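You operate a simulated robot arm through the tools that you are given. There is no shell and no other tool. Be economical: measure what you need, move in short steps, check, and stop when the job is done.

The job below is to be done with a simulated two-armed robot. You get a single attempt, and the scene is never put back.

TASK
Take the grey tab from the top shelf of the tote rack and put it on the stand top under the blue chute. Then stack the numbered cylinder that says "57" from the wooden drawer bench top on top of the numbered cylinder labelled "56". Then take the silver air cylinder and put it on the long grey board. Then open the lower middle blue drawer, put the small label reel from the front half of the low blue table top in the inside of the lower middle blue drawer and shut the drawer again. Then take the large green tab and put it on top of the blue block. Then press the rear bar centre blue button three times. Then press the bench vent button three times. Keep to this order.

The check looks at the end state, three seconds after you hand in, the way a careful person would. Anything else that was tipped, shoved, dropped, spilled or broken makes it a failure.

THE ROBOT
Two 7-joint arms with two-finger parallel grippers on one trunk, on a base that drives. Base frame: it is fixed to the floor where the robot stands at the start and does not move with it; the origin is under the middle of the robot, x ahead of it, y to its left, z up. Readings come in mm, rad, newtons and seconds.
The left shoulder is at the start at [110, 169, 1499], the right one opposite. With the tool pointing down near the work surface each hand reaches from about 100 to 620 mm from the robot's upright axis, wherever it stands, measured 20 degrees to its own side. Places, roughly: bench vent button [-4700, -3800, 1100]; blue block (6x6x5 cm) [-4600, -3500, 900]; grey tab (5x3x2 cm) [500, -200, 1200]; inside of the lower middle blue drawer [500, -2400, 300]; large green tab (5x4x3 cm) [-3700, -3600, 700]; long grey board (39x13x3 cm) [800, 1100, 1000]; lower middle blue drawer [400, -2400, 400]; numbered cylinder [500, -2250, 1000]; rear bar centre blue button [-4900, -2100, 1000]; silver air cylinder (15x4x4 cm) [600, -2400, 900]; small label reel [-1000, -3500, 750]; stand top under the blue chute (17x13 cm) [-3100, -1600, 920]. Payload 1.57 kg a hand.
The tool frame of a hand sits at the grasp point between the pads (the TCP): z along the fingers, y along the line on which they close. The tips reach 30 mm beyond it. Largest opening 80 mm; finger width 17, thickness 12; the body of the gripper, 40 by 82 mm, starts 80 mm behind the TCP.
Orientation is that of the tool frame in the base frame, as a unit quaternion [w, x, y, z]. With the fingers straight down and closing along the base's y, the tool's x points along the base's -x, its y along +y and its z along -z.

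THE INTERFACE
- The arms move only by the tool send_rows. It takes "left_increments", "right_increments" or both (then of equal length, played together; a hand with none holds still); each is text: rows parted by semicolons, each of 6 numbers parted by spaces: the shift along the tool's x, y, z in mm, then the turn, a rotation vector about the tool's x, y, z in rad. In form: dx dy dz ax ay az; .... A call has 1 to 8 rows; each row shifts and turns the commanded pose from where the row before left it, along the tool's axes as they then stand. "left_grip" and "right_grip" are, for a hand that has rows, the gripper command, from -1 (shut) to 1 (fully open), values between in proportion, set as the call begins (left out, the last holds). Rows are played at 5 a second. More than 50 mm and 0.15 rad between two rows, or a gripper value outside its range, and nothing of the call is played. Where a pose cannot be reached the arm comes as near as it can. A force on the tool above 40 N (or 10 N above the force at the start of the call, whichever is more), or a blocked arm, ends the call early, and 0.2 s more pass. Each finger travels about 72 mm/s and halts on what it meets, pressing with about 21 N; the grip force reading is that of the motor and also rises with nothing between the fingers. The clock runs only during rows and for 0.2 s after the last one: add rows that do not move to give the fingers time. The reply holds the time, the measured pose of the TCP, the force on the tool along the base axes, the opening and the grip force, in the units named above and with some noise, with the torque about the TCP (base axes, N m) and any sound that the robot's microphone picked up.
- Cameras (640 x 400 px; columns grow to the right, rows downward): "scene" is now at [145.4, -23.6, 1667.3]; the picture's right is [-0.34, -0.94, 0.00], its down [-0.81, 0.29, -0.51] and it looks along [0.48, -0.17, -0.86] (base axes); focal length 276 px, centre (320, 200). "left" rides on the left gripper at [72, 7, -122] in its tool frame; the picture's right is [-0.09, 1.00, 0.00], its down [-0.84, -0.08, -0.54] and it looks along [-0.54, -0.05, 0.84] (tool axes); focal length 238 px, centre (320, 200). "right" rides on the right gripper at [72, -7, -122] in its tool frame; the picture's right is [0.09, 1.00, 0.00], its down [-0.84, 0.08, -0.54] and it looks along [-0.54, 0.05, 0.84] (tool axes); focal length 238 px, centre (320, 200). There is no depth. A picture from a camera that has moved, and an enlarged one, comes with that camera's place and axes in the base frame and with its lens.
- grab_frame(camera): a new picture of that camera. It takes no simulated time.
- slide_trunk(by): slides the trunk up (or, below 0, down) by that many mm; the arms and the scene camera ride with it, the base frame stays. It gives what a move gives, with no picture.
- steer(legs): drives the robot by 1 to 6 legs, each [ahead, left, turn to the left] in mm, mm and rad, along the robot's own axes; the way and the turn of a leg run together, so that a leg with both is an arc; at most 1500 mm and 3.142 rad a leg. The arms and the cameras ride along, it lands a little off, and it stops where it bumps. It gives what a move gives.
- head_to(pan, tilt): turns the head with the scene camera to pan (to the left, within 1.501 rad either way) and tilt (down, from -0.506 to 1.204), counted from straight ahead of the robot. It gives what a move gives.
- enlarge(camera, box): a new picture of the part [left, top, right, bottom] of that camera's present view, enlarged. It takes no simulated time.
- sign_off(): hands the job in; it is judged then, once.

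Go step by step. Nothing tells you exact positions but the pictures and the camera data: compare them with the known pose of the tool, close in by small moves and look again before you grip or let go. The budget is 207 turns and 190 pictures, counting those below and the enlarged ones. Unless the task says otherwise, let go and move clear before handing in.

The tools are called after "Emit:" by a JSON object that holds its "op" and its "data". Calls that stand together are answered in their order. send_rows: Moves the arms, as the interface text tells. Its arguments: {"type":"object","properties":{"left_increments":{"type":"string"},"left_grip":{"type":"number"},"right_increments":{"type":"string"},"right_grip":{"type":"number"}},"required":[]} The other tools are called the same way: slide_trunk (by) slides the trunk up or down; steer (legs) drives the base; head_to (pan, tilt) turns the head that bears the scene camera; grab_frame (camera) takes a picture; enlarge (camera, box) takes an enlarged picture of a part of a camera's view; sign_off () hands the job in.

At the start:

```text
time_s: 0.0
left_eef_pos: [424.9, 91.5, 1000.2]
left_ee_rot: [0.0, 0.0, 1.0, 0.0]
left_contact_force: [0.4, -0.5, 0.3]
left_torque: [0.05, 0.0, 0.01]
left_opening: 79.9
left_grasp_force: 0.1
right_eef_pos: [403.6, -318.6, 1000.2]
right_ee_rot: [-0.001, 0.0, 1.0, 0.001]
right_contact_force: [0.5, 0.0, 0.0]
right_torque: [0.02, -0.05, -0.01]
right_opening: 80.3
right_grasp_force: 0.1
trunk travel left (down, up): [-812.0, 78.0]
robot x, y, heading: [-4.4, 0.4, 0.0]
head pan, tilt: [-0.347, 1.033]
```

scene: 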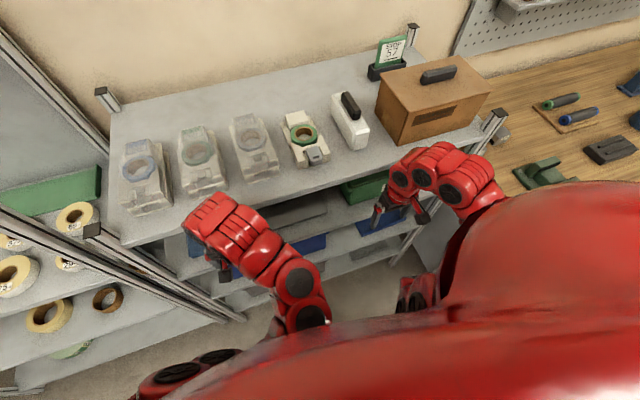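
right: 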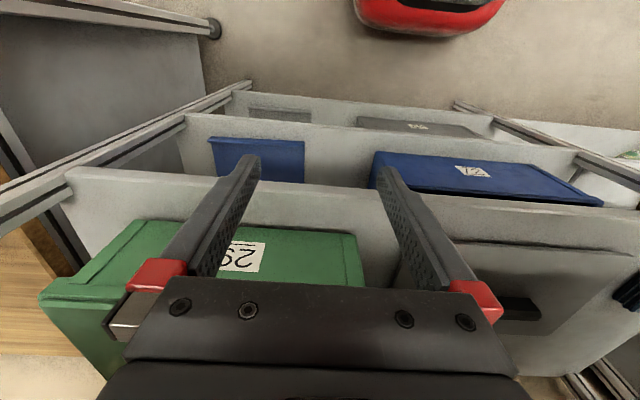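
left: 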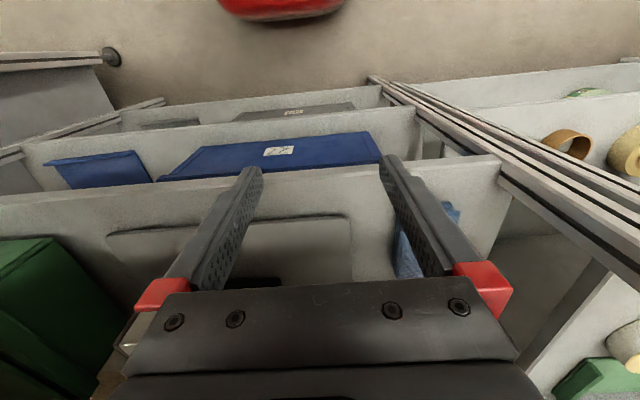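

I see the tote rack ahead with several fixtures on its top shelf. I'll enlarge the shelf to find the grey tab.

Emit:
{"op": "enlarge", "data": {"camera": "scene", "box": [220, 60, 500, 235]}}

```text
2.29 times, centred on (360, 148) of scene
camera zoom: at [145.4, -23.6, 1667.3], right [-0.34, -0.94, 0.0], down [-0.81, 0.29, -0.51], along [0.48, -0.17, -0.86], focal length 631 px, centre (229, 320)
```

zoom: 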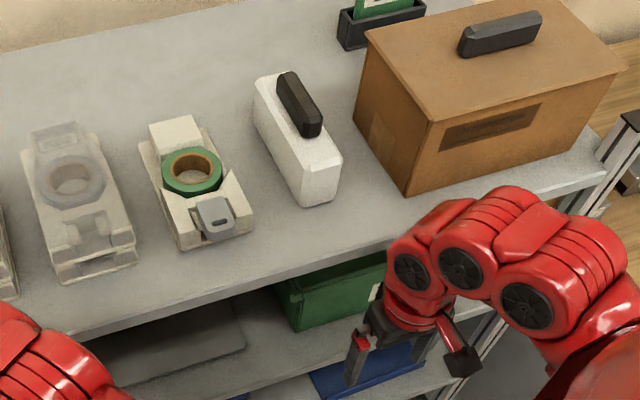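

The grey tab seems to sit at the front of the real tape dispenser, near [516, -146]. I'll raise the right hand clear above the shelf edge for a close look.

Emit:
{"op": "send_rows", "data": {"right_increments": "0 0 -50 0 0 0;0 0 -50 0 0 0;0 0 -50 0 0 0;0 0 -50 0 0 0;0 20 -45 0 0 0;0 45 -20 0 0 0;0 45 -20 0 0 0;0 45 -20 0 0 0"}}

Emit:
{"op": "grab_frame", "data": {"camera": "right"}}

Emit:
{"op": "grab_frame", "data": {"camera": "scene"}}

```text
time_s: 1.8
left_eef_pos: [426.5, 91.9, 999.9]
left_ee_rot: [-0.001, 0.001, 1.0, -0.001]
left_contact_force: [0.1, 0.2, 0.0]
left_torque: [-0.01, 0.01, -0.04]
left_opening: 80.0
left_grasp_force: 0.0
right_eef_pos: [411.2, -173.5, 1166.9]
right_ee_rot: [0.048, 0.054, 0.996, 0.06]
right_contact_force: [-0.2, -0.3, 0.1]
right_torque: [-0.03, -0.01, -0.01]
right_opening: 79.9
right_grasp_force: 0.0
right hand out of reach, approached as far as the arm can: row 1, 2, 3, 4, 5, 6, 7, 8
trunk travel left (down, up): [-812.0, 78.0]
robot x, y, heading: [-1.8, 4.8, -0.001]
head pan, tilt: [-0.347, 1.033]
```

```text
185 pictures are left
camera right: at [326.6, -185.5, 1280.2], right [0.01, 0.99, 0.12], down [0.78, -0.08, 0.62], along [0.62, 0.09, -0.78], focal length 238 px, centre (320, 200)
```

right: 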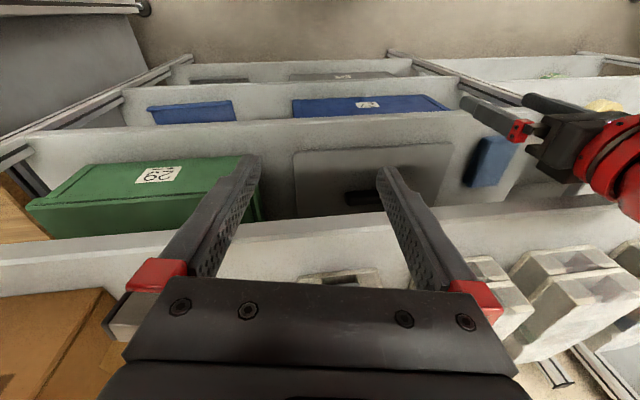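

```text
184 pictures are left
camera scene: at [145.9, -22.0, 1667.3], right [-0.34, -0.94, 0.0], down [-0.81, 0.29, -0.51], along [0.48, -0.18, -0.86], focal length 276 px, centre (320, 200)
```

scene: 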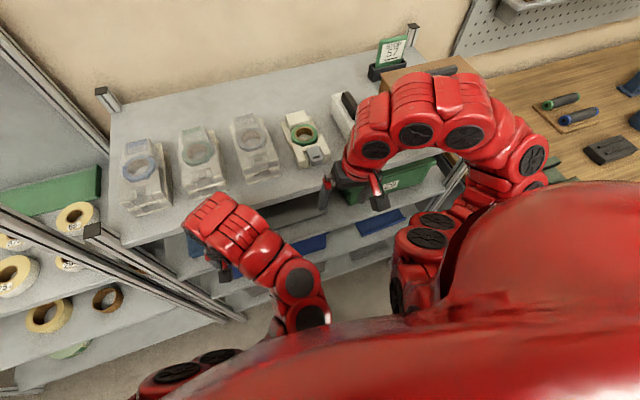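

The tool-down pose is height-limited here. I'll raise the trunk and enlarge the tab.

Emit:
{"op": "slide_trunk", "data": {"by": 78}}

Emit:
{"op": "enlarge", "data": {"camera": "scene", "box": [270, 95, 366, 155]}}

```text
time_s: 3.0
left_eef_pos: [426.1, 91.7, 1077.4]
left_ee_rot: [0.0, -0.001, 1.0, 0.001]
left_contact_force: [-0.2, -0.4, 0.8]
left_torque: [0.0, 0.07, 0.03]
left_opening: 80.0
left_grasp_force: 0.0
right_eef_pos: [410.1, -174.1, 1244.0]
right_ee_rot: [0.048, 0.052, 0.996, 0.061]
right_contact_force: [-0.8, 0.6, 0.7]
right_torque: [-0.03, 0.02, 0.01]
right_opening: 79.8
right_grasp_force: 0.1
trunk travel left (down, up): [-890.0, 0.0]
robot x, y, heading: [0.3, 0.7, 0.004]
head pan, tilt: [-0.347, 1.033]
```

```text
6.67 times, centred on (318, 125) of scene
camera zoom: at [145.6, -23.4, 1744.8], right [-0.34, -0.94, 0.0], down [-0.81, 0.29, -0.51], along [0.48, -0.17, -0.86], focal length 1840 px, centre (333, 700)
```

zoom: 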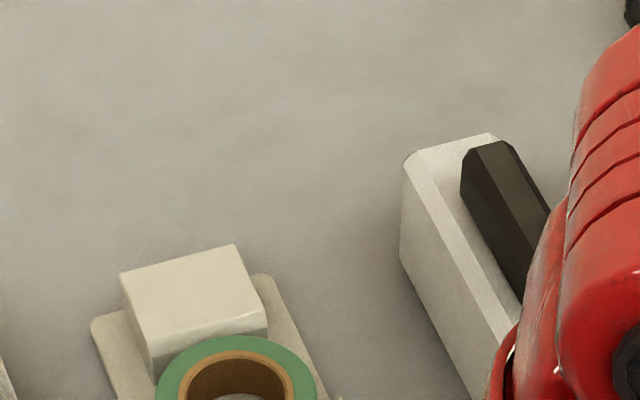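

Emit:
{"op": "enlarge", "data": {"camera": "scene", "box": [256, 120, 384, 200]}}

Emit:
{"op": "enlarge", "data": {"camera": "scene", "box": [160, 100, 480, 300]}}

```text
5.00 times, centred on (320, 160) of scene
camera zoom: at [145.6, -23.4, 1744.8], right [-0.34, -0.94, 0.0], down [-0.81, 0.29, -0.51], along [0.48, -0.17, -0.86], focal length 1380 px, centre (320, 400)
```

zoom: 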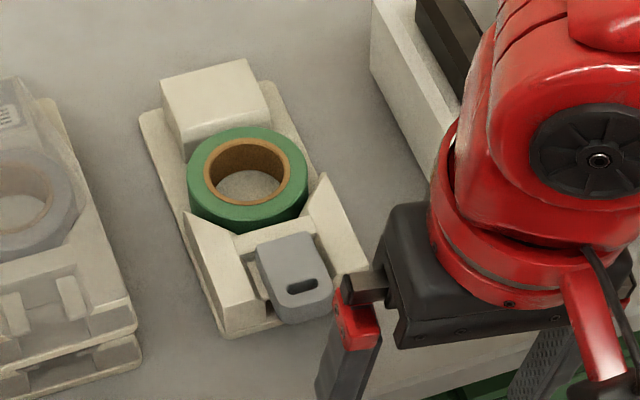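

```text
2.00 times, centred on (320, 200) of scene
camera zoom: at [145.6, -23.4, 1744.8], right [-0.34, -0.94, 0.0], down [-0.81, 0.29, -0.51], along [0.48, -0.17, -0.86], focal length 552 px, centre (320, 200)
```

zoom: 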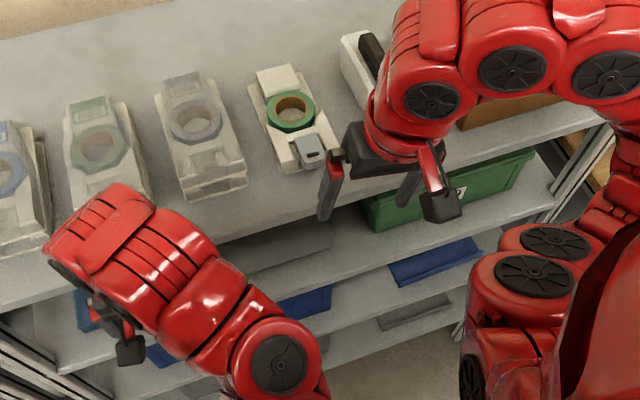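

The tab is about [537, -152, 1173], with its long side along x and 3 cm across y. I'll level the right hand and bring it forward above it.

Emit:
{"op": "send_rows", "data": {"right_increments": "-25 0 0 0.061 0.048 -0.052;-25 0 0 0.061 0.048 -0.052;-25 0 0 0 0 0;-25 8 0 0 0 0;0 8 0 0 0 0"}}

Emit:
{"op": "grab_frame", "data": {"camera": "right"}}

```text
time_s: 4.2
left_eef_pos: [425.7, 91.6, 1077.3]
left_ee_rot: [0.0, 0.0, 1.0, 0.0]
left_contact_force: [-0.2, 0.0, 0.8]
left_torque: [0.0, 0.03, 0.02]
left_opening: 80.1
left_grasp_force: 0.0
right_eef_pos: [427.5, -159.2, 1226.6]
right_ee_rot: [0.051, 0.053, 0.995, 0.063]
right_contact_force: [0.1, 0.3, 0.4]
right_torque: [0.0, 0.04, -0.01]
right_opening: 80.1
right_grasp_force: 0.0
right hand out of reach, approached as far as the arm can: row 1, 2, 3, 4
trunk travel left (down, up): [-890.0, 0.0]
robot x, y, heading: [-0.0, -0.2, 0.001]
head pan, tilt: [-0.347, 1.033]
```

```text
180 pictures are left
camera right: at [342.1, -173.1, 1339.4], right [0.01, 0.99, 0.12], down [0.78, -0.08, 0.62], along [0.63, 0.09, -0.77], focal length 238 px, centre (320, 200)
```

right: 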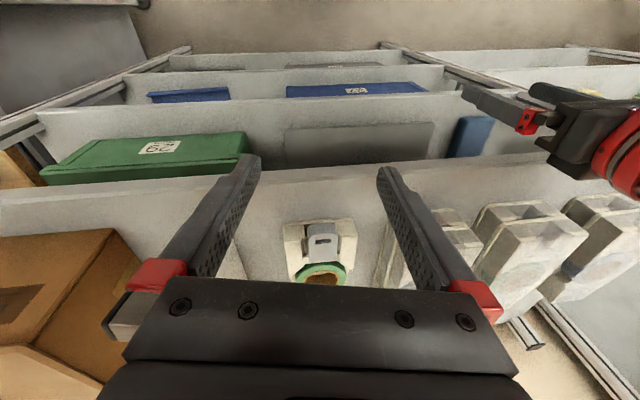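

The vertical tool pose is at its limit, so I'll pitch the fingers forward, which lowers the wrist, and look again.

Emit:
{"op": "send_rows", "data": {"right_increments": "0 0 0 0.03 -0.125 -0.025;0 0 0 0.03 -0.125 -0.025;0 0 0 0.03 -0.125 -0.025;0 0 0 0.03 -0.125 -0.025;0 0 0 0 0 0"}}

Emit:
{"op": "grab_frame", "data": {"camera": "right"}}

```text
time_s: 5.3
left_eef_pos: [425.7, 92.6, 1078.4]
left_ee_rot: [0.0, 0.0, 1.0, 0.0]
left_contact_force: [-0.9, -0.8, -0.4]
left_torque: [0.01, -0.01, 0.01]
left_opening: 79.7
left_grasp_force: 0.1
right_eef_pos: [428.1, -160.0, 1226.7]
right_ee_rot: [0.05, 0.052, 0.995, 0.063]
right_contact_force: [-0.1, 0.6, 0.4]
right_torque: [-0.01, -0.02, -0.02]
right_opening: 80.3
right_grasp_force: 0.1
right hand out of reach, approached as far as the arm can: row 1, 2, 3, 4
trunk travel left (down, up): [-890.0, 0.0]
robot x, y, heading: [-2.2, -2.4, -0.0]
head pan, tilt: [-0.347, 1.033]
```

```text
179 pictures are left
camera right: at [342.0, -173.5, 1339.4], right [0.01, 0.99, 0.12], down [0.78, -0.08, 0.62], along [0.63, 0.09, -0.77], focal length 238 px, centre (320, 200)
```

right: 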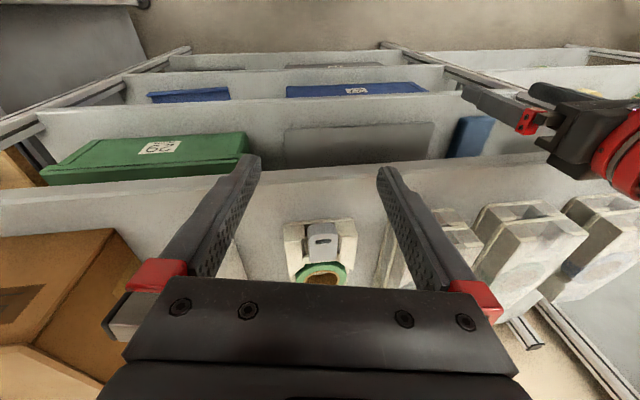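

The hand didn't respond, so the command may be running past its reach. I'll test with one small downward row.

Emit:
{"op": "send_rows", "data": {"right_increments": "0 0 40 0 0 0;0 0 0 0 0 0"}}

```text
time_s: 6.0
left_eef_pos: [424.9, 90.9, 1077.9]
left_ee_rot: [0.0, -0.001, 1.0, 0.0]
left_contact_force: [-0.1, -0.7, -0.1]
left_torque: [-0.01, 0.02, -0.03]
left_opening: 79.8
left_grasp_force: 0.1
right_eef_pos: [432.2, -156.1, 1189.9]
right_ee_rot: [0.051, 0.052, 0.995, 0.063]
right_contact_force: [0.2, -0.6, 1.3]
right_torque: [0.0, -0.02, -0.01]
right_opening: 80.0
right_grasp_force: 0.0
trunk travel left (down, up): [-890.0, 0.0]
robot x, y, heading: [0.8, -2.6, -0.001]
head pan, tilt: [-0.347, 1.033]
```

The folded arm is what limits the height, so more stand-off should help. I'll back up 130 mm and extend the arm forward, levelling it.

Emit:
{"op": "steer", "data": {"legs": [[-130, 0, 0]]}}

Emit:
{"op": "send_rows", "data": {"right_increments": "-40 0 0 0 0 0;-40 0 -10 0 0 0;-40 0 -15 0 0 0;-30 0 -15 0.06 0.03 -0.05;-20 0 -10 0.06 0.03 -0.05;0 0 0 0 0 0"}}

Emit:
{"op": "grab_frame", "data": {"camera": "right"}}

```text
time_s: 7.2
left_eef_pos: [297.0, 93.3, 1076.6]
left_ee_rot: [-0.001, -0.003, 1.0, 0.0]
left_contact_force: [0.5, 0.4, 0.7]
left_torque: [-0.03, 0.01, -0.01]
left_opening: 79.8
left_grasp_force: 0.0
right_eef_pos: [306.3, -153.8, 1187.1]
right_ee_rot: [0.05, 0.05, 0.995, 0.064]
right_contact_force: [-0.3, -0.2, 0.4]
right_torque: [0.0, 0.0, 0.01]
right_opening: 80.0
right_grasp_force: 0.1
trunk travel left (down, up): [-890.0, 0.0]
robot x, y, heading: [-126.9, 1.8, 0.009]
head pan, tilt: [-0.347, 1.033]
```

```text
time_s: 8.6
left_eef_pos: [295.5, 93.9, 1077.4]
left_ee_rot: [0.0, -0.002, 1.0, 0.001]
left_contact_force: [0.1, -0.1, -0.7]
left_torque: [-0.03, -0.01, 0.0]
left_opening: 80.0
left_grasp_force: 0.0
right_eef_pos: [302.1, -159.7, 1164.3]
right_ee_rot: [0.037, 0.016, 0.999, 0.027]
right_contact_force: [-0.2, 0.2, -0.4]
right_torque: [0.0, 0.01, -0.01]
right_opening: 79.9
right_grasp_force: 0.0
right hand out of reach, approached as far as the arm can: row 1, 2, 3, 4, 5
trunk travel left (down, up): [-890.0, 0.0]
robot x, y, heading: [-133.3, -0.5, 0.003]
head pan, tilt: [-0.347, 1.033]
```

```text
178 pictures are left
camera right: at [220.9, -170.0, 1279.6], right [-0.06, 1.0, 0.05], down [0.8, 0.02, 0.61], along [0.6, 0.08, -0.79], focal length 238 px, centre (320, 200)
```

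right: 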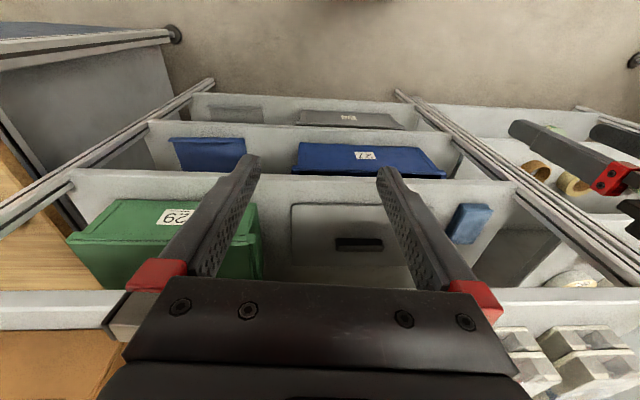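

The arm's joint limit holds it in this folded pose. I'll back up more, lower the hand, extend it, then raise it.

Emit:
{"op": "steer", "data": {"legs": [[-170, 0, 0]]}}

Emit:
{"op": "send_rows", "data": {"right_increments": "0 0 40 0 0 0;0 0 40 0.03 0.04 -0.04;-30 0 0 0.03 0.04 -0.04;-40 0 0 0 0 0;-40 0 0 0 0 0;-40 0 0 0 0 0;-40 0 0 0 0 0;0 0 0 0 0 0"}}

Emit:
{"op": "send_rows", "data": {"right_increments": "0 0 -40 0 0 0;0 0 -40 0 0 0;0 0 -40 0 0 0;0 0 -40 0 0 0;0 0 -20 0 0 0;0 0 0 0 0 0"}}

```text
time_s: 10.1
left_eef_pos: [127.8, 94.1, 1077.1]
left_ee_rot: [-0.001, -0.005, 1.0, 0.001]
left_contact_force: [-0.5, 0.2, -0.8]
left_torque: [0.02, -0.02, 0.0]
left_opening: 80.1
left_grasp_force: 0.1
right_eef_pos: [136.2, -159.0, 1163.6]
right_ee_rot: [0.035, 0.013, 0.999, 0.026]
right_contact_force: [-0.2, 0.1, 0.7]
right_torque: [0.01, 0.03, -0.04]
right_opening: 80.0
right_grasp_force: 0.0
trunk travel left (down, up): [-890.0, 0.0]
robot x, y, heading: [-297.7, -3.6, 0.016]
head pan, tilt: [-0.347, 1.033]
```

```text
time_s: 11.9
left_eef_pos: [126.6, 94.5, 1077.1]
left_ee_rot: [0.001, -0.005, 1.0, 0.001]
left_contact_force: [0.3, 0.2, -0.1]
left_torque: [0.03, 0.01, -0.02]
left_opening: 79.9
left_grasp_force: 0.0
right_eef_pos: [312.1, -113.2, 1073.4]
right_ee_rot: [-0.002, -0.028, 1.0, -0.004]
right_contact_force: [0.0, -0.4, 1.1]
right_torque: [0.0, -0.04, -0.01]
right_opening: 79.8
right_grasp_force: 0.1
right hand out of reach, approached as far as the arm can: row 3, 4
trunk travel left (down, up): [-890.0, 0.0]
robot x, y, heading: [-299.2, -0.7, 0.008]
head pan, tilt: [-0.347, 1.033]
```

```text
time_s: 12.8
left_eef_pos: [129.1, 106.0, 1077.1]
left_ee_rot: [0.0, -0.023, 1.0, 0.0]
left_contact_force: [-0.1, 0.1, -0.6]
left_torque: [-0.01, -0.02, 0.05]
left_opening: 80.1
left_grasp_force: 0.1
right_eef_pos: [268.5, -272.1, 1061.7]
right_ee_rot: [-0.107, 0.054, 0.984, -0.13]
right_contact_force: [0.4, -0.1, 1.3]
right_torque: [-0.04, 0.04, -0.03]
right_opening: 80.3
right_grasp_force: 0.0
right hand out of reach, approached as far as the arm can: row 1, 2, 3, 4
trunk travel left (down, up): [-890.0, 0.0]
robot x, y, heading: [-296.3, -2.9, 0.012]
head pan, tilt: [-0.347, 1.033]
stopped in row 4 (right hand): the arm was blocked; the commanded pose is now the measured one
```

The arm swung oddly and was blocked; I'll look at its configuration.

Emit:
{"op": "grab_frame", "data": {"camera": "scene"}}

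Emit:
{"op": "grab_frame", "data": {"camera": "left"}}

```text
177 pictures are left
camera scene: at [-151.9, -23.6, 1744.8], right [-0.33, -0.94, 0.0], down [-0.81, 0.29, -0.51], along [0.48, -0.17, -0.86], focal length 276 px, centre (320, 200)
```

scene: 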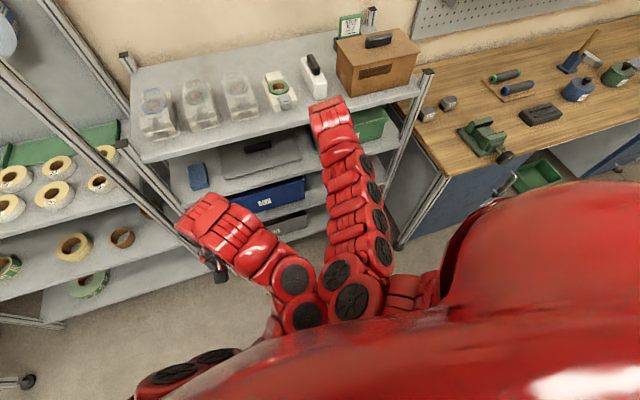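

```text
176 pictures are left
camera left: at [56.4, 108.5, 1199.7], right [0.04, 1.0, 0.0], down [0.84, -0.04, 0.54], along [0.54, -0.03, -0.84], focal length 238 px, centre (320, 200)
```

left: 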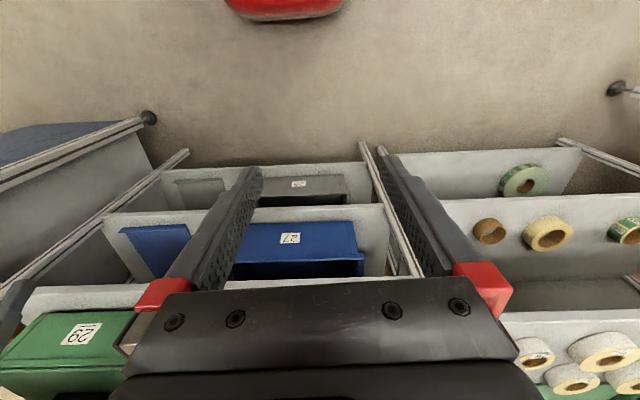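

The right elbow has folded inward against the left arm. I'll bring the right hand back to its start-like pose to recover the elbow-out posture.

Emit:
{"op": "send_rows", "data": {"right_increments": "20 -10 0 -0.087 -0.071 -0.036;20 -10 0 -0.087 -0.071 -0.036;30 -10 0 -0.087 -0.071 -0.036;30 -10 0 0 0 0;30 -10 0 0 0 0;30 0 0 0 0 0;0 0 0 0 0 0"}}

Emit:
{"op": "grab_frame", "data": {"camera": "scene"}}

```text
time_s: 14.4
left_eef_pos: [130.6, 103.6, 1076.2]
left_ee_rot: [0.0, -0.022, 1.0, -0.002]
left_contact_force: [0.1, -0.6, 0.6]
left_torque: [-0.02, -0.02, 0.01]
left_opening: 80.1
left_grasp_force: 0.1
right_eef_pos: [129.9, -317.6, 1054.7]
right_ee_rot: [-0.003, -0.002, 1.0, 0.002]
right_contact_force: [0.5, -0.4, 0.1]
right_torque: [-0.02, 0.02, 0.01]
right_opening: 80.1
right_grasp_force: 0.0
right hand out of reach, approached as far as the arm can: row 1, 2
trunk travel left (down, up): [-890.0, 0.0]
robot x, y, heading: [-298.7, -5.9, 0.007]
head pan, tilt: [-0.347, 1.033]
```

```text
175 pictures are left
camera scene: at [-150.6, -23.5, 1744.7], right [-0.33, -0.94, 0.0], down [-0.81, 0.29, -0.51], along [0.48, -0.17, -0.86], focal length 276 px, centre (320, 200)
```

scene: 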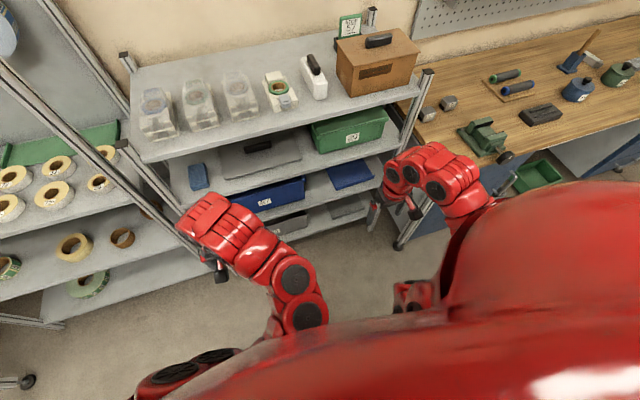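

Recovered. Now I'll extend forward in this posture and raise gradually.

Emit:
{"op": "send_rows", "data": {"right_increments": "-30 0 0 0 0 0;-30 0 0 0 0 0;-30 0 0 0 0 0;-30 0 0 0 0 0;-30 0 0 0 0 0;0 0 0 0 0 0"}}

Emit:
{"op": "grab_frame", "data": {"camera": "scene"}}

```text
time_s: 15.8
left_eef_pos: [128.4, 104.8, 1077.5]
left_ee_rot: [0.002, -0.022, 1.0, 0.0]
left_contact_force: [0.1, 0.5, 0.5]
left_torque: [0.02, 0.0, -0.02]
left_opening: 79.8
left_grasp_force: 0.0
right_eef_pos: [281.2, -321.1, 1054.6]
right_ee_rot: [-0.002, -0.003, 1.0, 0.003]
right_contact_force: [-0.2, -0.3, 0.1]
right_torque: [-0.03, -0.01, -0.01]
right_opening: 80.2
right_grasp_force: 0.1
trunk travel left (down, up): [-890.0, 0.0]
robot x, y, heading: [-294.6, -3.3, 0.006]
head pan, tilt: [-0.347, 1.033]
```

```text
174 pictures are left
camera scene: at [-152.8, -24.3, 1744.9], right [-0.33, -0.94, 0.0], down [-0.81, 0.29, -0.51], along [0.48, -0.17, -0.86], focal length 276 px, centre (320, 200)
```

scene: 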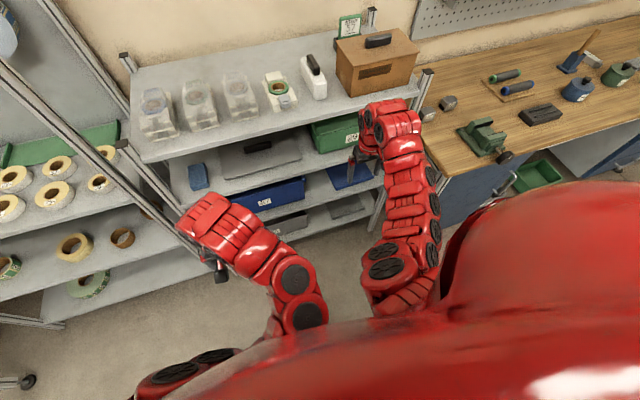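

Emit:
{"op": "send_rows", "data": {"right_increments": "0 0 -30 0 0 0;0 0 -40 0 0 0;0 0 -40 0 0 0;0 0 -40 0 0 0;0 0 -30 0 0 0;0 0 0 0 0 0"}}

Emit:
{"op": "grab_frame", "data": {"camera": "scene"}}

```text
time_s: 17.2
left_eef_pos: [130.0, 103.6, 1076.7]
left_ee_rot: [0.001, -0.022, 1.0, 0.0]
left_contact_force: [0.1, -0.3, 0.4]
left_torque: [0.03, -0.03, -0.01]
left_opening: 79.9
left_grasp_force: 0.0
right_eef_pos: [318.9, -328.5, 1154.8]
right_ee_rot: [-0.005, -0.002, 1.0, 0.003]
right_contact_force: [-0.2, 0.4, -0.1]
right_torque: [0.02, 0.01, 0.0]
right_opening: 80.0
right_grasp_force: 0.0
right hand out of reach, approached as far as the arm can: row 2, 3, 4, 5
trunk travel left (down, up): [-890.0, 0.0]
robot x, y, heading: [-298.3, -2.5, 0.014]
head pan, tilt: [-0.347, 1.033]
```

```text
173 pictures are left
camera scene: at [-151.0, -24.2, 1744.7], right [-0.33, -0.94, 0.0], down [-0.81, 0.29, -0.51], along [0.48, -0.17, -0.86], focal length 276 px, centre (320, 200)
```

scene: 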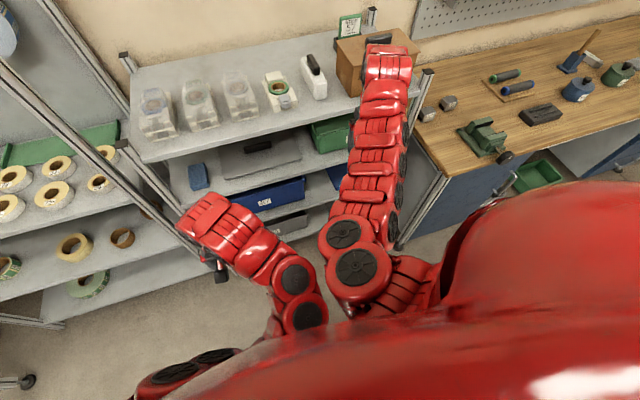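

The wrist bend is the limit, so pitching the fingers forward should free it.

Emit:
{"op": "send_rows", "data": {"right_increments": "0 0 0 0 -0.14 0;0 0 0 0 -0.14 0;0 0 0 0 -0.14 0;0 0 0 0 -0.14 0;0 0 0 0 0 0"}}

Emit:
{"op": "send_rows", "data": {"right_increments": "15 0 -30 0 0 0;15 0 -30 0 0 0;15 0 -30 0 0 0;0 0 0 0 0 0"}}

Emit:
{"op": "grab_frame", "data": {"camera": "right"}}

```text
time_s: 18.4
left_eef_pos: [129.8, 103.5, 1078.2]
left_ee_rot: [0.001, -0.023, 1.0, -0.002]
left_contact_force: [0.9, 0.4, 0.5]
left_torque: [-0.01, 0.0, 0.0]
left_opening: 80.0
left_grasp_force: 0.1
right_eef_pos: [324.2, -331.6, 1152.0]
right_ee_rot: [0.275, -0.002, 0.961, 0.002]
right_contact_force: [-0.1, 0.0, -0.3]
right_torque: [0.02, -0.01, 0.01]
right_opening: 80.0
right_grasp_force: 0.2
right hand out of reach, approached as far as the arm can: row 1
trunk travel left (down, up): [-890.0, 0.0]
robot x, y, heading: [-292.6, -1.8, 0.012]
head pan, tilt: [-0.347, 1.033]
```

```text
time_s: 19.4
left_eef_pos: [128.5, 103.1, 1077.7]
left_ee_rot: [0.001, -0.022, 1.0, -0.001]
left_contact_force: [0.6, 0.2, -0.4]
left_torque: [0.02, -0.04, 0.0]
left_opening: 79.8
left_grasp_force: 0.0
right_eef_pos: [239.4, -331.8, 1203.4]
right_ee_rot: [0.275, -0.002, 0.961, 0.002]
right_contact_force: [0.6, -0.3, 0.1]
right_torque: [0.0, 0.03, -0.02]
right_opening: 80.1
right_grasp_force: 0.0
trunk travel left (down, up): [-890.0, 0.0]
robot x, y, heading: [-301.5, -1.7, 0.011]
head pan, tilt: [-0.347, 1.033]
```

```text
172 pictures are left
camera right: at [115.3, -338.4, 1269.7], right [-0.08, 1.0, -0.05], down [0.42, 0.08, 0.9], along [0.9, 0.06, -0.43], focal length 238 px, centre (320, 200)
```

right: 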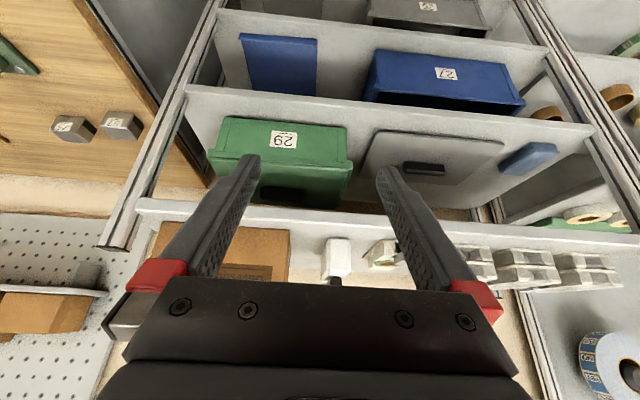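

That works. I'll drive forward and a little left to bring the hand in front of the dispenser, then look.

Emit:
{"op": "steer", "data": {"legs": [[180, 100, 0]]}}

Emit:
{"op": "send_rows", "data": {"right_increments": "0 27 -10 0 0 0;0 27 -10 0 0 0;0 27 -10 0 0 0;0 0 0 0 0 0"}}

Emit:
{"op": "grab_frame", "data": {"camera": "right"}}

Emit:
{"op": "enlarge", "data": {"camera": "scene", "box": [200, 60, 420, 197]}}

```text
time_s: 21.1
left_eef_pos: [307.4, 205.3, 1078.5]
left_ee_rot: [0.002, -0.021, 1.0, -0.001]
left_contact_force: [0.4, 0.3, -0.2]
left_torque: [0.0, 0.01, 0.01]
left_opening: 79.9
left_grasp_force: 0.0
right_eef_pos: [419.6, -228.2, 1205.8]
right_ee_rot: [0.275, -0.002, 0.961, 0.002]
right_contact_force: [-1.0, -0.2, 0.4]
right_torque: [0.0, -0.01, 0.0]
right_opening: 80.1
right_grasp_force: 0.1
trunk travel left (down, up): [-890.0, 0.0]
robot x, y, heading: [-120.7, 99.4, 0.012]
head pan, tilt: [-0.347, 1.033]
```

```text
time_s: 22.1
left_eef_pos: [307.3, 205.3, 1077.8]
left_ee_rot: [0.002, -0.022, 1.0, -0.001]
left_contact_force: [-0.5, 0.8, 0.3]
left_torque: [0.01, -0.01, 0.05]
left_opening: 79.9
left_grasp_force: 0.1
right_eef_pos: [413.3, -192.9, 1215.3]
right_ee_rot: [0.274, -0.003, 0.962, 0.003]
right_contact_force: [-0.7, 0.3, 0.2]
right_torque: [0.03, 0.0, -0.02]
right_opening: 79.8
right_grasp_force: 0.0
right hand out of reach, approached as far as the arm can: row 2, 3
trunk travel left (down, up): [-890.0, 0.0]
robot x, y, heading: [-118.2, 98.2, 0.011]
head pan, tilt: [-0.347, 1.033]
```

```text
171 pictures are left
camera right: at [287.1, -201.0, 1280.5], right [-0.08, 1.0, -0.04], down [0.42, 0.08, 0.9], along [0.9, 0.06, -0.43], focal length 238 px, centre (320, 200)
```

right: 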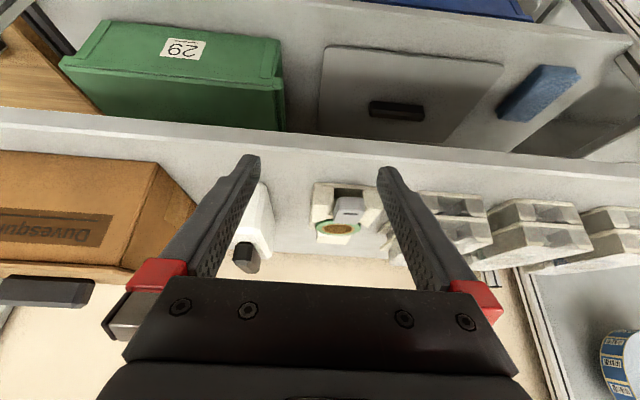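

```text
2.91 times, centred on (310, 128) of scene
camera zoom: at [26.1, 78.0, 1744.9], right [-0.33, -0.94, 0.0], down [-0.81, 0.28, -0.51], along [0.48, -0.17, -0.86], focal length 803 px, centre (349, 408)
```

zoom: 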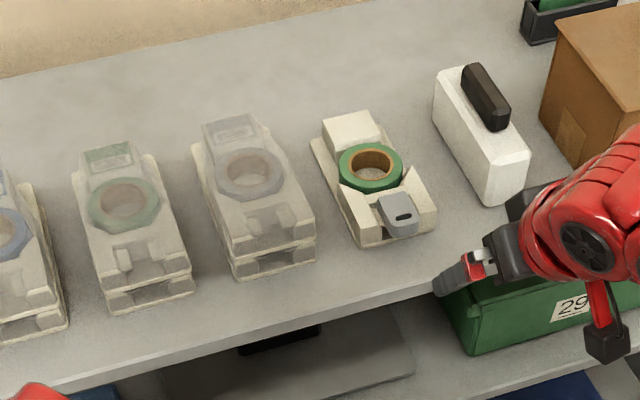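

Emit:
{"op": "enlarge", "data": {"camera": "right", "box": [270, 150, 414, 240]}}

```text
4.44 times, centred on (342, 195) of right
camera zoom: at [287.1, -201.0, 1280.5], right [-0.08, 1.0, -0.04], down [0.42, 0.08, 0.9], along [0.9, 0.06, -0.43], focal length 1059 px, centre (222, 222)
```

zoom: 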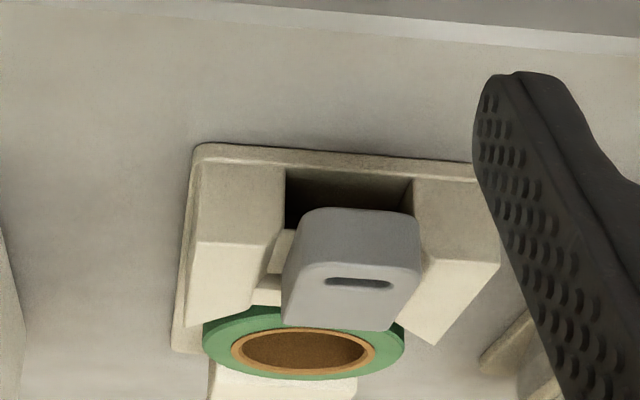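

The tab front-top edge is about [514, -150, 1181], hanging over the dispenser's front. I'll approach it flatter from the front: more pitch, then check.

Emit:
{"op": "send_rows", "data": {"right_increments": "-12 12 7 0 -0.145 0;-11 12 9 0 -0.145 0;-10 12 10 0 -0.145 0;0 6 0 0 0 0;0 0 0 0 0 0"}}

Emit:
{"op": "grab_frame", "data": {"camera": "right"}}

Emit:
{"op": "enlarge", "data": {"camera": "scene", "box": [270, 100, 398, 180]}}

```text
time_s: 23.3
left_eef_pos: [308.7, 205.4, 1077.9]
left_ee_rot: [0.001, -0.022, 1.0, -0.002]
left_contact_force: [-0.6, 1.1, 0.1]
left_torque: [0.06, -0.01, 0.0]
left_opening: 80.1
left_grasp_force: 0.0
right_eef_pos: [427.7, -198.7, 1274.1]
right_ee_rot: [0.337, -0.008, 0.941, 0.008]
right_contact_force: [0.9, -0.7, -0.1]
right_torque: [-0.01, -0.01, -0.03]
right_opening: 80.0
right_grasp_force: 0.0
right hand out of reach, approached as far as the arm can: row 1, 2, 3
trunk travel left (down, up): [-890.0, 0.0]
robot x, y, heading: [-115.0, 99.9, 0.016]
head pan, tilt: [-0.347, 1.033]
```

```text
168 pictures are left
camera right: at [294.5, -207.3, 1322.0], right [-0.09, 0.99, -0.05], down [0.3, 0.07, 0.95], along [0.95, 0.07, -0.31], focal length 238 px, centre (320, 200)
```

right: 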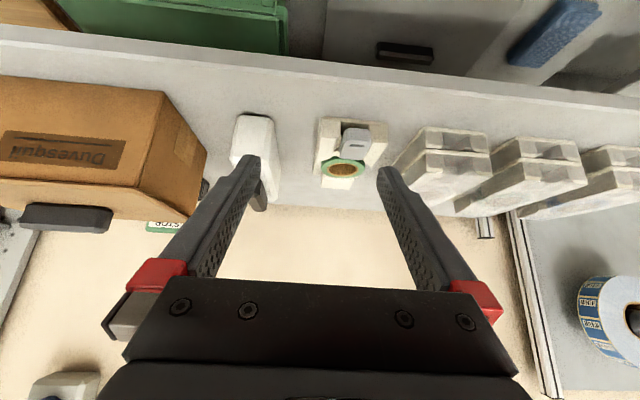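

```text
5.00 times, centred on (334, 140) of scene
camera zoom: at [27.4, 78.0, 1744.8], right [-0.33, -0.94, 0.0], down [-0.81, 0.28, -0.51], along [0.48, -0.17, -0.86], focal length 1380 px, centre (250, 500)
```

zoom: 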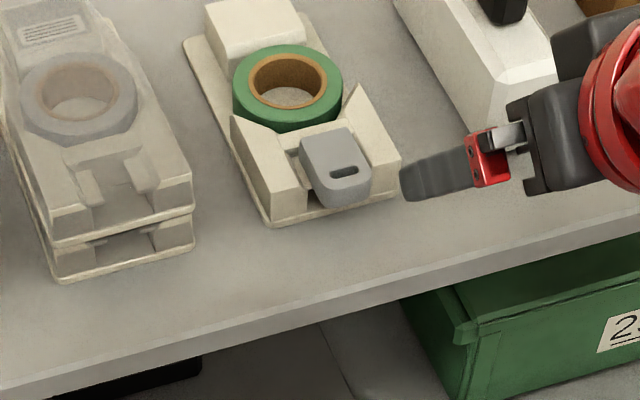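

Sideways moves inward are the limit, so I'll strafe the base left and extend straight ahead.

Emit:
{"op": "steer", "data": {"legs": [[-30, 48, 0]]}}

Emit:
{"op": "send_rows", "data": {"right_increments": "-15 0 18 0 0 0;-15 0 18 0 0 0;-15 0 18 0 0 0;0 0 0 0 0 0"}}

Emit:
{"op": "grab_frame", "data": {"camera": "right"}}

```text
time_s: 24.2
left_eef_pos: [279.2, 248.6, 1077.2]
left_ee_rot: [-0.001, -0.022, 1.0, 0.001]
left_contact_force: [0.6, 0.1, -0.1]
left_torque: [0.04, 0.06, 0.0]
left_opening: 79.8
left_grasp_force: 0.1
right_eef_pos: [399.1, -156.4, 1271.0]
right_ee_rot: [0.337, -0.005, 0.942, 0.009]
right_contact_force: [0.5, -0.9, 0.2]
right_torque: [0.05, 0.03, 0.01]
right_opening: 80.1
right_grasp_force: 0.0
trunk travel left (down, up): [-890.0, 0.0]
robot x, y, heading: [-149.0, 146.6, 0.011]
head pan, tilt: [-0.347, 1.033]
```

```text
time_s: 25.2
left_eef_pos: [278.3, 249.6, 1077.4]
left_ee_rot: [0.001, -0.021, 1.0, -0.001]
left_contact_force: [0.0, 0.4, -1.3]
left_torque: [0.0, 0.04, 0.01]
left_opening: 80.2
left_grasp_force: 0.1
right_eef_pos: [465.0, -151.5, 1260.2]
right_ee_rot: [0.337, -0.006, 0.942, 0.007]
right_contact_force: [0.2, 0.1, -0.6]
right_torque: [0.04, -0.01, 0.04]
right_opening: 80.3
right_grasp_force: 0.2
trunk travel left (down, up): [-890.0, 0.0]
robot x, y, heading: [-149.5, 147.6, 0.005]
head pan, tilt: [-0.347, 1.033]
```

```text
166 pictures are left
camera right: at [331.6, -160.5, 1308.5], right [-0.09, 0.99, -0.05], down [0.3, 0.07, 0.95], along [0.95, 0.07, -0.31], focal length 238 px, centre (320, 200)
```

right: 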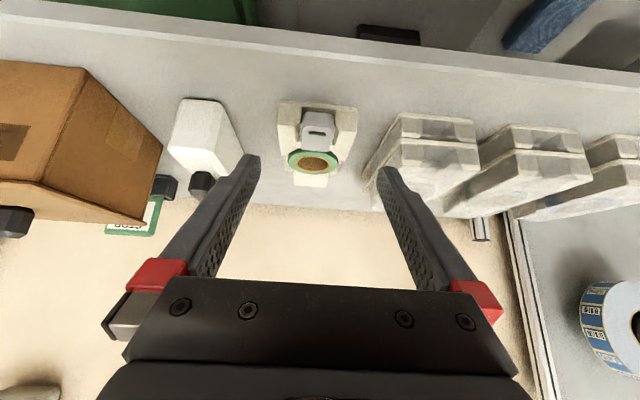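

Pose is good and aligned in y. I'll descend partly toward the tab and look again.

Emit:
{"op": "send_rows", "data": {"right_increments": "8 0 16 0 0 0;8 0 16 0 0 0;0 0 16 0 0 0;0 0 0 0 0 0"}}

Emit:
{"op": "enlarge", "data": {"camera": "right", "box": [220, 80, 412, 200]}}

Emit:
{"op": "enlarge", "data": {"camera": "scene", "box": [270, 80, 398, 160]}}

```text
time_s: 26.2
left_eef_pos: [277.8, 250.5, 1077.7]
left_ee_rot: [0.001, -0.021, 1.0, -0.002]
left_contact_force: [0.0, -0.8, 0.3]
left_torque: [-0.02, 0.02, 0.02]
left_opening: 80.0
left_grasp_force: 0.0
right_eef_pos: [482.0, -149.0, 1212.8]
right_ee_rot: [0.337, -0.006, 0.941, 0.006]
right_contact_force: [1.2, 0.2, 0.1]
right_torque: [-0.03, -0.01, 0.01]
right_opening: 79.9
right_grasp_force: 0.0
trunk travel left (down, up): [-890.0, 0.0]
robot x, y, heading: [-150.4, 151.3, 0.012]
head pan, tilt: [-0.347, 1.033]
```

```text
3.33 times, centred on (316, 140) of right
camera zoom: at [349.2, -158.8, 1261.6], right [-0.09, 0.99, -0.05], down [0.3, 0.07, 0.95], along [0.95, 0.07, -0.31], focal length 794 px, centre (333, 400)
```

zoom: 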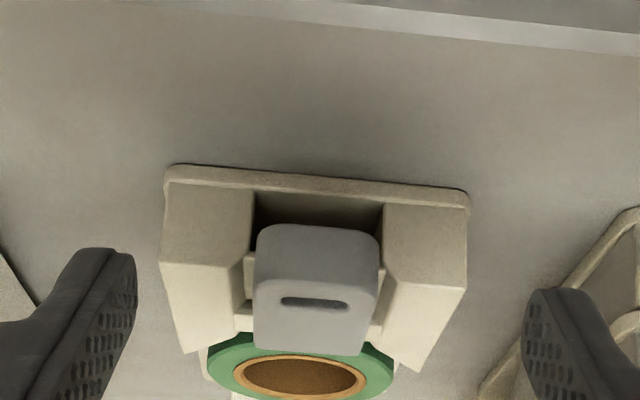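

```text
5.00 times, centred on (334, 120) of scene
camera zoom: at [-3.8, 124.2, 1744.9], right [-0.33, -0.94, 0.0], down [-0.81, 0.29, -0.51], along [0.48, -0.17, -0.86], focal length 1380 px, centre (250, 600)
```

zoom: 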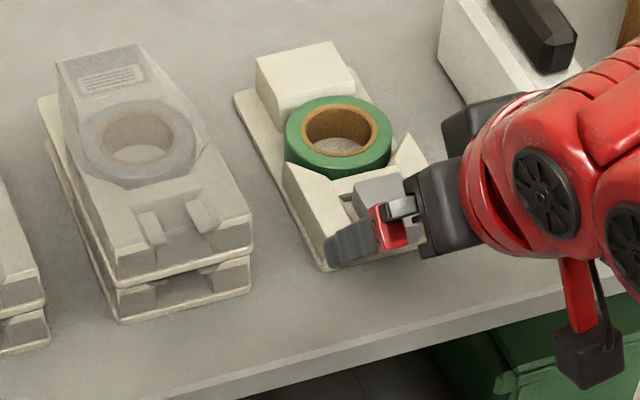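

The tab overhangs the cheek fronts by about 17 mm. I'll advance to straddle that front part.

Emit:
{"op": "send_rows", "data": {"right_increments": "-2 -1.5 18 0 0 0;-2 -1.5 18 0 0 0;0 0 0 0 0 0"}}

Emit:
{"op": "enlarge", "data": {"camera": "right", "box": [220, 80, 412, 200]}}

Emit:
{"op": "enlarge", "data": {"camera": "scene", "box": [290, 85, 386, 145]}}

```text
time_s: 27.0
left_eef_pos: [277.8, 249.8, 1077.9]
left_ee_rot: [0.001, -0.021, 1.0, -0.002]
left_contact_force: [0.5, 0.0, 0.5]
left_torque: [-0.01, 0.01, 0.02]
left_opening: 80.0
left_grasp_force: 0.0
right_eef_pos: [510.4, -153.8, 1187.2]
right_ee_rot: [0.337, -0.006, 0.941, 0.006]
right_contact_force: [-1.0, 0.1, 0.1]
right_torque: [-0.01, -0.03, 0.0]
right_opening: 79.9
right_grasp_force: 0.1
trunk travel left (down, up): [-890.0, 0.0]
robot x, y, heading: [-151.9, 147.0, 0.011]
head pan, tilt: [-0.347, 1.033]
```

```text
3.33 times, centred on (316, 140) of right
camera zoom: at [376.7, -163.3, 1235.6], right [-0.09, 0.99, -0.05], down [0.3, 0.07, 0.95], along [0.95, 0.07, -0.31], focal length 794 px, centre (333, 400)
```

zoom: 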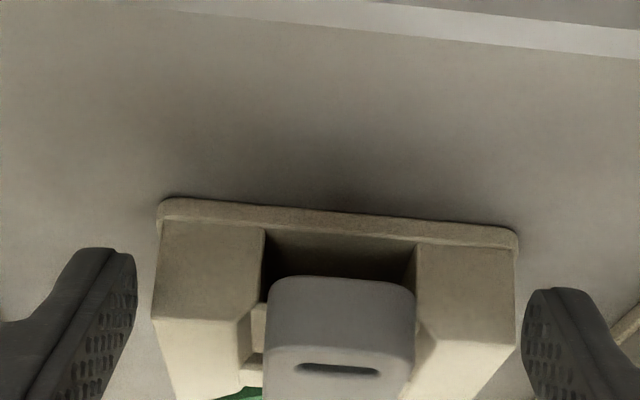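

```text
6.67 times, centred on (338, 115) of scene
camera zoom: at [-4.0, 123.9, 1744.8], right [-0.33, -0.94, 0.0], down [-0.81, 0.29, -0.51], along [0.48, -0.17, -0.86], focal length 1840 px, centre (200, 767)
```

zoom: 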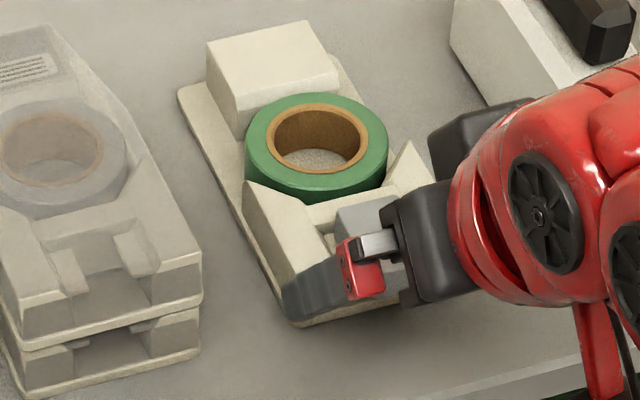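

Lined up; a small adjustment, then close.

Emit:
{"op": "send_rows", "data": {"right_increments": "0 2 -3 0 0 0;0 0 0 0 0 0"}}

Emit:
{"op": "send_rows", "data": {"right_increments": "0 0 0 0 0 0;0 0 0 0 0 0;0 0 0 0 0 0;0 0 0 0 0 0;0 0 0 0 0 0", "right_grip": -0.6}}

Emit:
{"op": "grab_frame", "data": {"camera": "right"}}

```text
time_s: 27.6
left_eef_pos: [278.4, 250.4, 1077.4]
left_ee_rot: [0.0, -0.021, 1.0, -0.002]
left_contact_force: [-0.5, 0.8, 0.4]
left_torque: [0.01, -0.02, 0.02]
left_opening: 79.9
left_grasp_force: 0.1
right_eef_pos: [508.5, -151.3, 1191.4]
right_ee_rot: [0.337, -0.006, 0.941, 0.007]
right_contact_force: [-0.2, 0.7, -0.2]
right_torque: [-0.01, 0.02, -0.01]
right_opening: 80.2
right_grasp_force: 0.0
trunk travel left (down, up): [-890.0, 0.0]
robot x, y, heading: [-144.3, 146.9, 0.01]
head pan, tilt: [-0.347, 1.033]
```

```text
time_s: 28.8
left_eef_pos: [277.6, 250.7, 1078.4]
left_ee_rot: [0.001, -0.021, 1.0, -0.001]
left_contact_force: [-0.2, -0.6, 0.5]
left_torque: [-0.03, 0.0, 0.01]
left_opening: 80.0
left_grasp_force: 0.0
right_eef_pos: [508.1, -151.6, 1191.2]
right_ee_rot: [0.337, -0.006, 0.942, 0.007]
right_contact_force: [-0.1, 0.0, 0.4]
right_torque: [0.0, 0.01, 0.01]
right_opening: 28.3
right_grasp_force: 21.1
trunk travel left (down, up): [-890.0, 0.0]
robot x, y, heading: [-149.6, 144.5, 0.011]
head pan, tilt: [-0.347, 1.033]
```

```text
161 pictures are left
camera right: at [375.1, -161.5, 1239.1], right [-0.09, 0.99, -0.05], down [0.3, 0.07, 0.95], along [0.95, 0.07, -0.31], focal length 238 px, centre (320, 200)
```

right: 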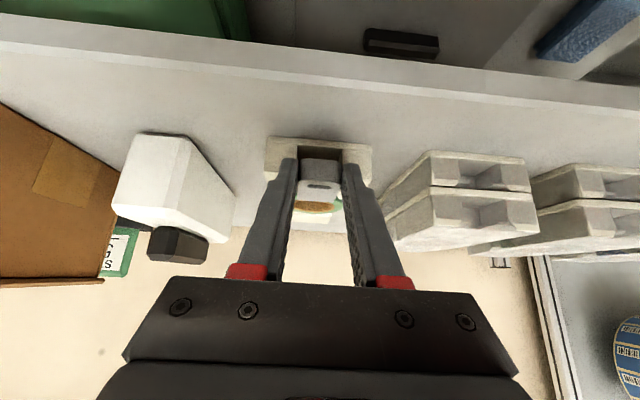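

Gripped (28 mm). I'll lift straight up, then back off.

Emit:
{"op": "send_rows", "data": {"right_increments": "-6 0 -8 0 0 0;-6 0 -8 0 0 0;-10 0 -12 0 0 0;-10 0 -12 0 0 0;0 0 0 0 0 0", "right_grip": -1}}

Emit:
{"op": "grab_frame", "data": {"camera": "right"}}

```text
time_s: 30.0
left_eef_pos: [276.7, 250.4, 1079.5]
left_ee_rot: [0.001, -0.021, 1.0, -0.002]
left_contact_force: [0.0, 0.5, -0.5]
left_torque: [0.01, 0.01, 0.0]
left_opening: 80.1
left_grasp_force: 0.0
right_eef_pos: [508.3, -152.7, 1243.5]
right_ee_rot: [0.337, -0.007, 0.942, 0.006]
right_contact_force: [0.7, 0.4, -0.7]
right_torque: [0.01, 0.0, -0.03]
right_opening: 28.3
right_grasp_force: 21.3
trunk travel left (down, up): [-890.0, 0.0]
robot x, y, heading: [-150.0, 147.7, 0.007]
head pan, tilt: [-0.347, 1.033]
```

```text
160 pictures are left
camera right: at [375.9, -161.7, 1290.3], right [-0.09, 0.99, -0.05], down [0.3, 0.07, 0.95], along [0.95, 0.07, -0.31], focal length 238 px, centre (320, 200)
```

right: 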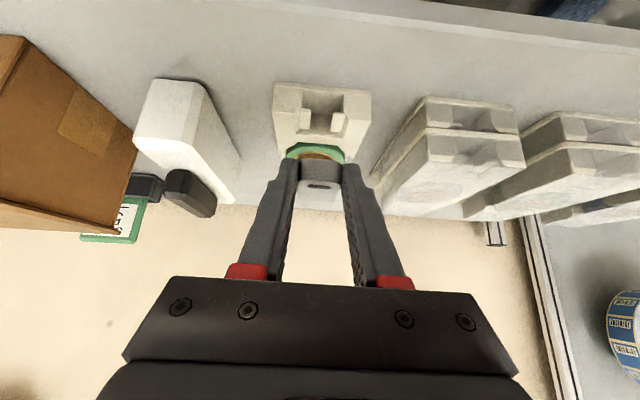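

The tab is held. I'll back away, turn toward the stand area, and look around.

Emit:
{"op": "steer", "data": {"legs": [[-600, 0, 0], [0, 0, -2.5]]}}

Emit:
{"op": "head_to", "data": {"pan": 0, "tilt": 0.35}}

Emit:
{"op": "grab_frame", "data": {"camera": "scene"}}

Emit:
{"op": "grab_frame", "data": {"camera": "right"}}

```text
time_s: 39.3
left_eef_pos: [-1022.8, -194.4, 1076.8]
left_ee_rot: [-0.001, 0.942, 0.334, -0.002]
left_contact_force: [0.2, -0.3, 0.1]
left_torque: [0.01, -0.02, -0.02]
left_opening: 80.2
left_grasp_force: 0.1
right_eef_pos: [-1451.1, -9.7, 1243.3]
right_ee_rot: [0.112, 0.892, 0.303, -0.317]
right_contact_force: [0.2, -0.4, -0.5]
right_torque: [-0.01, 0.0, 0.02]
right_opening: 28.4
right_grasp_force: 20.9
trunk travel left (down, up): [-890.0, 0.0]
robot x, y, heading: [-746.5, 147.5, -2.488]
head pan, tilt: [-0.347, 1.033]
```

```text
time_s: 40.3
left_eef_pos: [-1022.2, -194.0, 1077.9]
left_ee_rot: [-0.002, 0.942, 0.334, -0.002]
left_contact_force: [-0.3, 0.4, 0.0]
left_torque: [0.02, 0.03, -0.01]
left_opening: 80.1
left_grasp_force: 0.1
right_eef_pos: [-1450.3, -10.5, 1242.4]
right_ee_rot: [0.112, 0.891, 0.302, -0.318]
right_contact_force: [-0.5, 0.3, -0.4]
right_torque: [-0.01, 0.05, 0.02]
right_opening: 28.2
right_grasp_force: 20.8
trunk travel left (down, up): [-890.0, 0.0]
robot x, y, heading: [-744.0, 145.1, -2.493]
head pan, tilt: [0.0, 0.351]
```

```text
159 pictures are left
camera scene: at [-880.7, 39.4, 1801.8], right [-0.6, 0.8, 0.0], down [0.27, 0.21, -0.94], along [-0.75, -0.57, -0.34], focal length 276 px, centre (320, 200)
```

scene: 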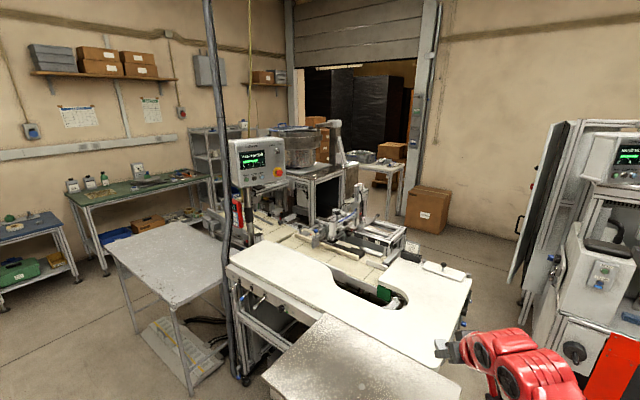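

```text
158 pictures are left
camera right: at [-1350.3, 76.8, 1290.2], right [0.67, -0.74, -0.05], down [-0.2, -0.24, 0.95], along [-0.72, -0.62, -0.31], focal length 238 px, centre (320, 200)
```

right: 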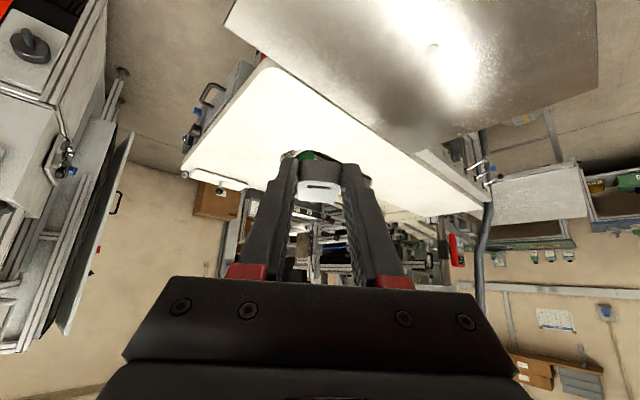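

Emit:
{"op": "enlarge", "data": {"camera": "scene", "box": [220, 110, 476, 270]}}

Emit:
{"op": "enlarge", "data": {"camera": "scene", "box": [270, 130, 430, 230]}}

```text
2.50 times, centred on (348, 190) of scene
camera zoom: at [-880.7, 39.4, 1801.8], right [-0.6, 0.8, 0.0], down [0.27, 0.21, -0.94], along [-0.75, -0.57, -0.34], focal length 690 px, centre (250, 225)
```

zoom: 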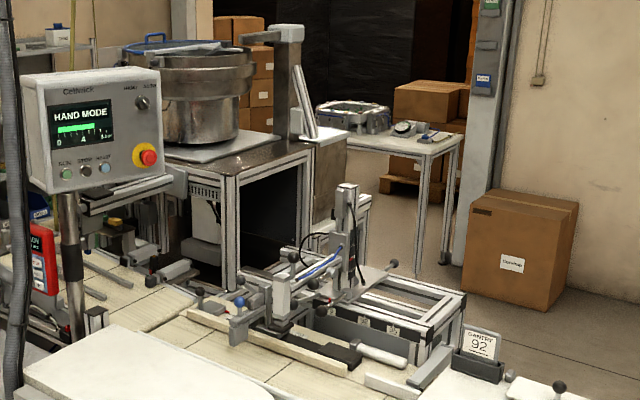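

```text
4.00 times, centred on (350, 180) of scene
camera zoom: at [-880.7, 39.4, 1801.8], right [-0.6, 0.8, 0.0], down [0.27, 0.21, -0.94], along [-0.75, -0.57, -0.34], focal length 1104 px, centre (200, 280)
```

zoom: 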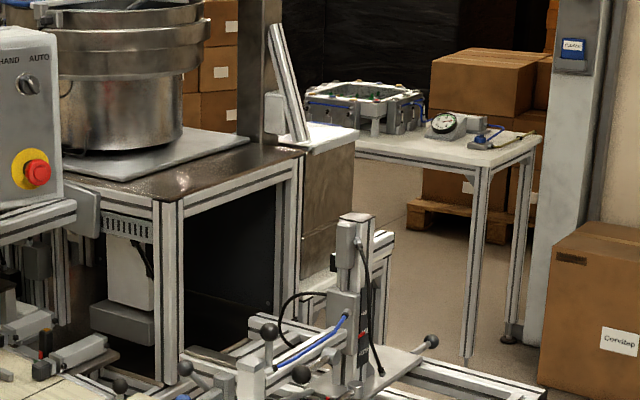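

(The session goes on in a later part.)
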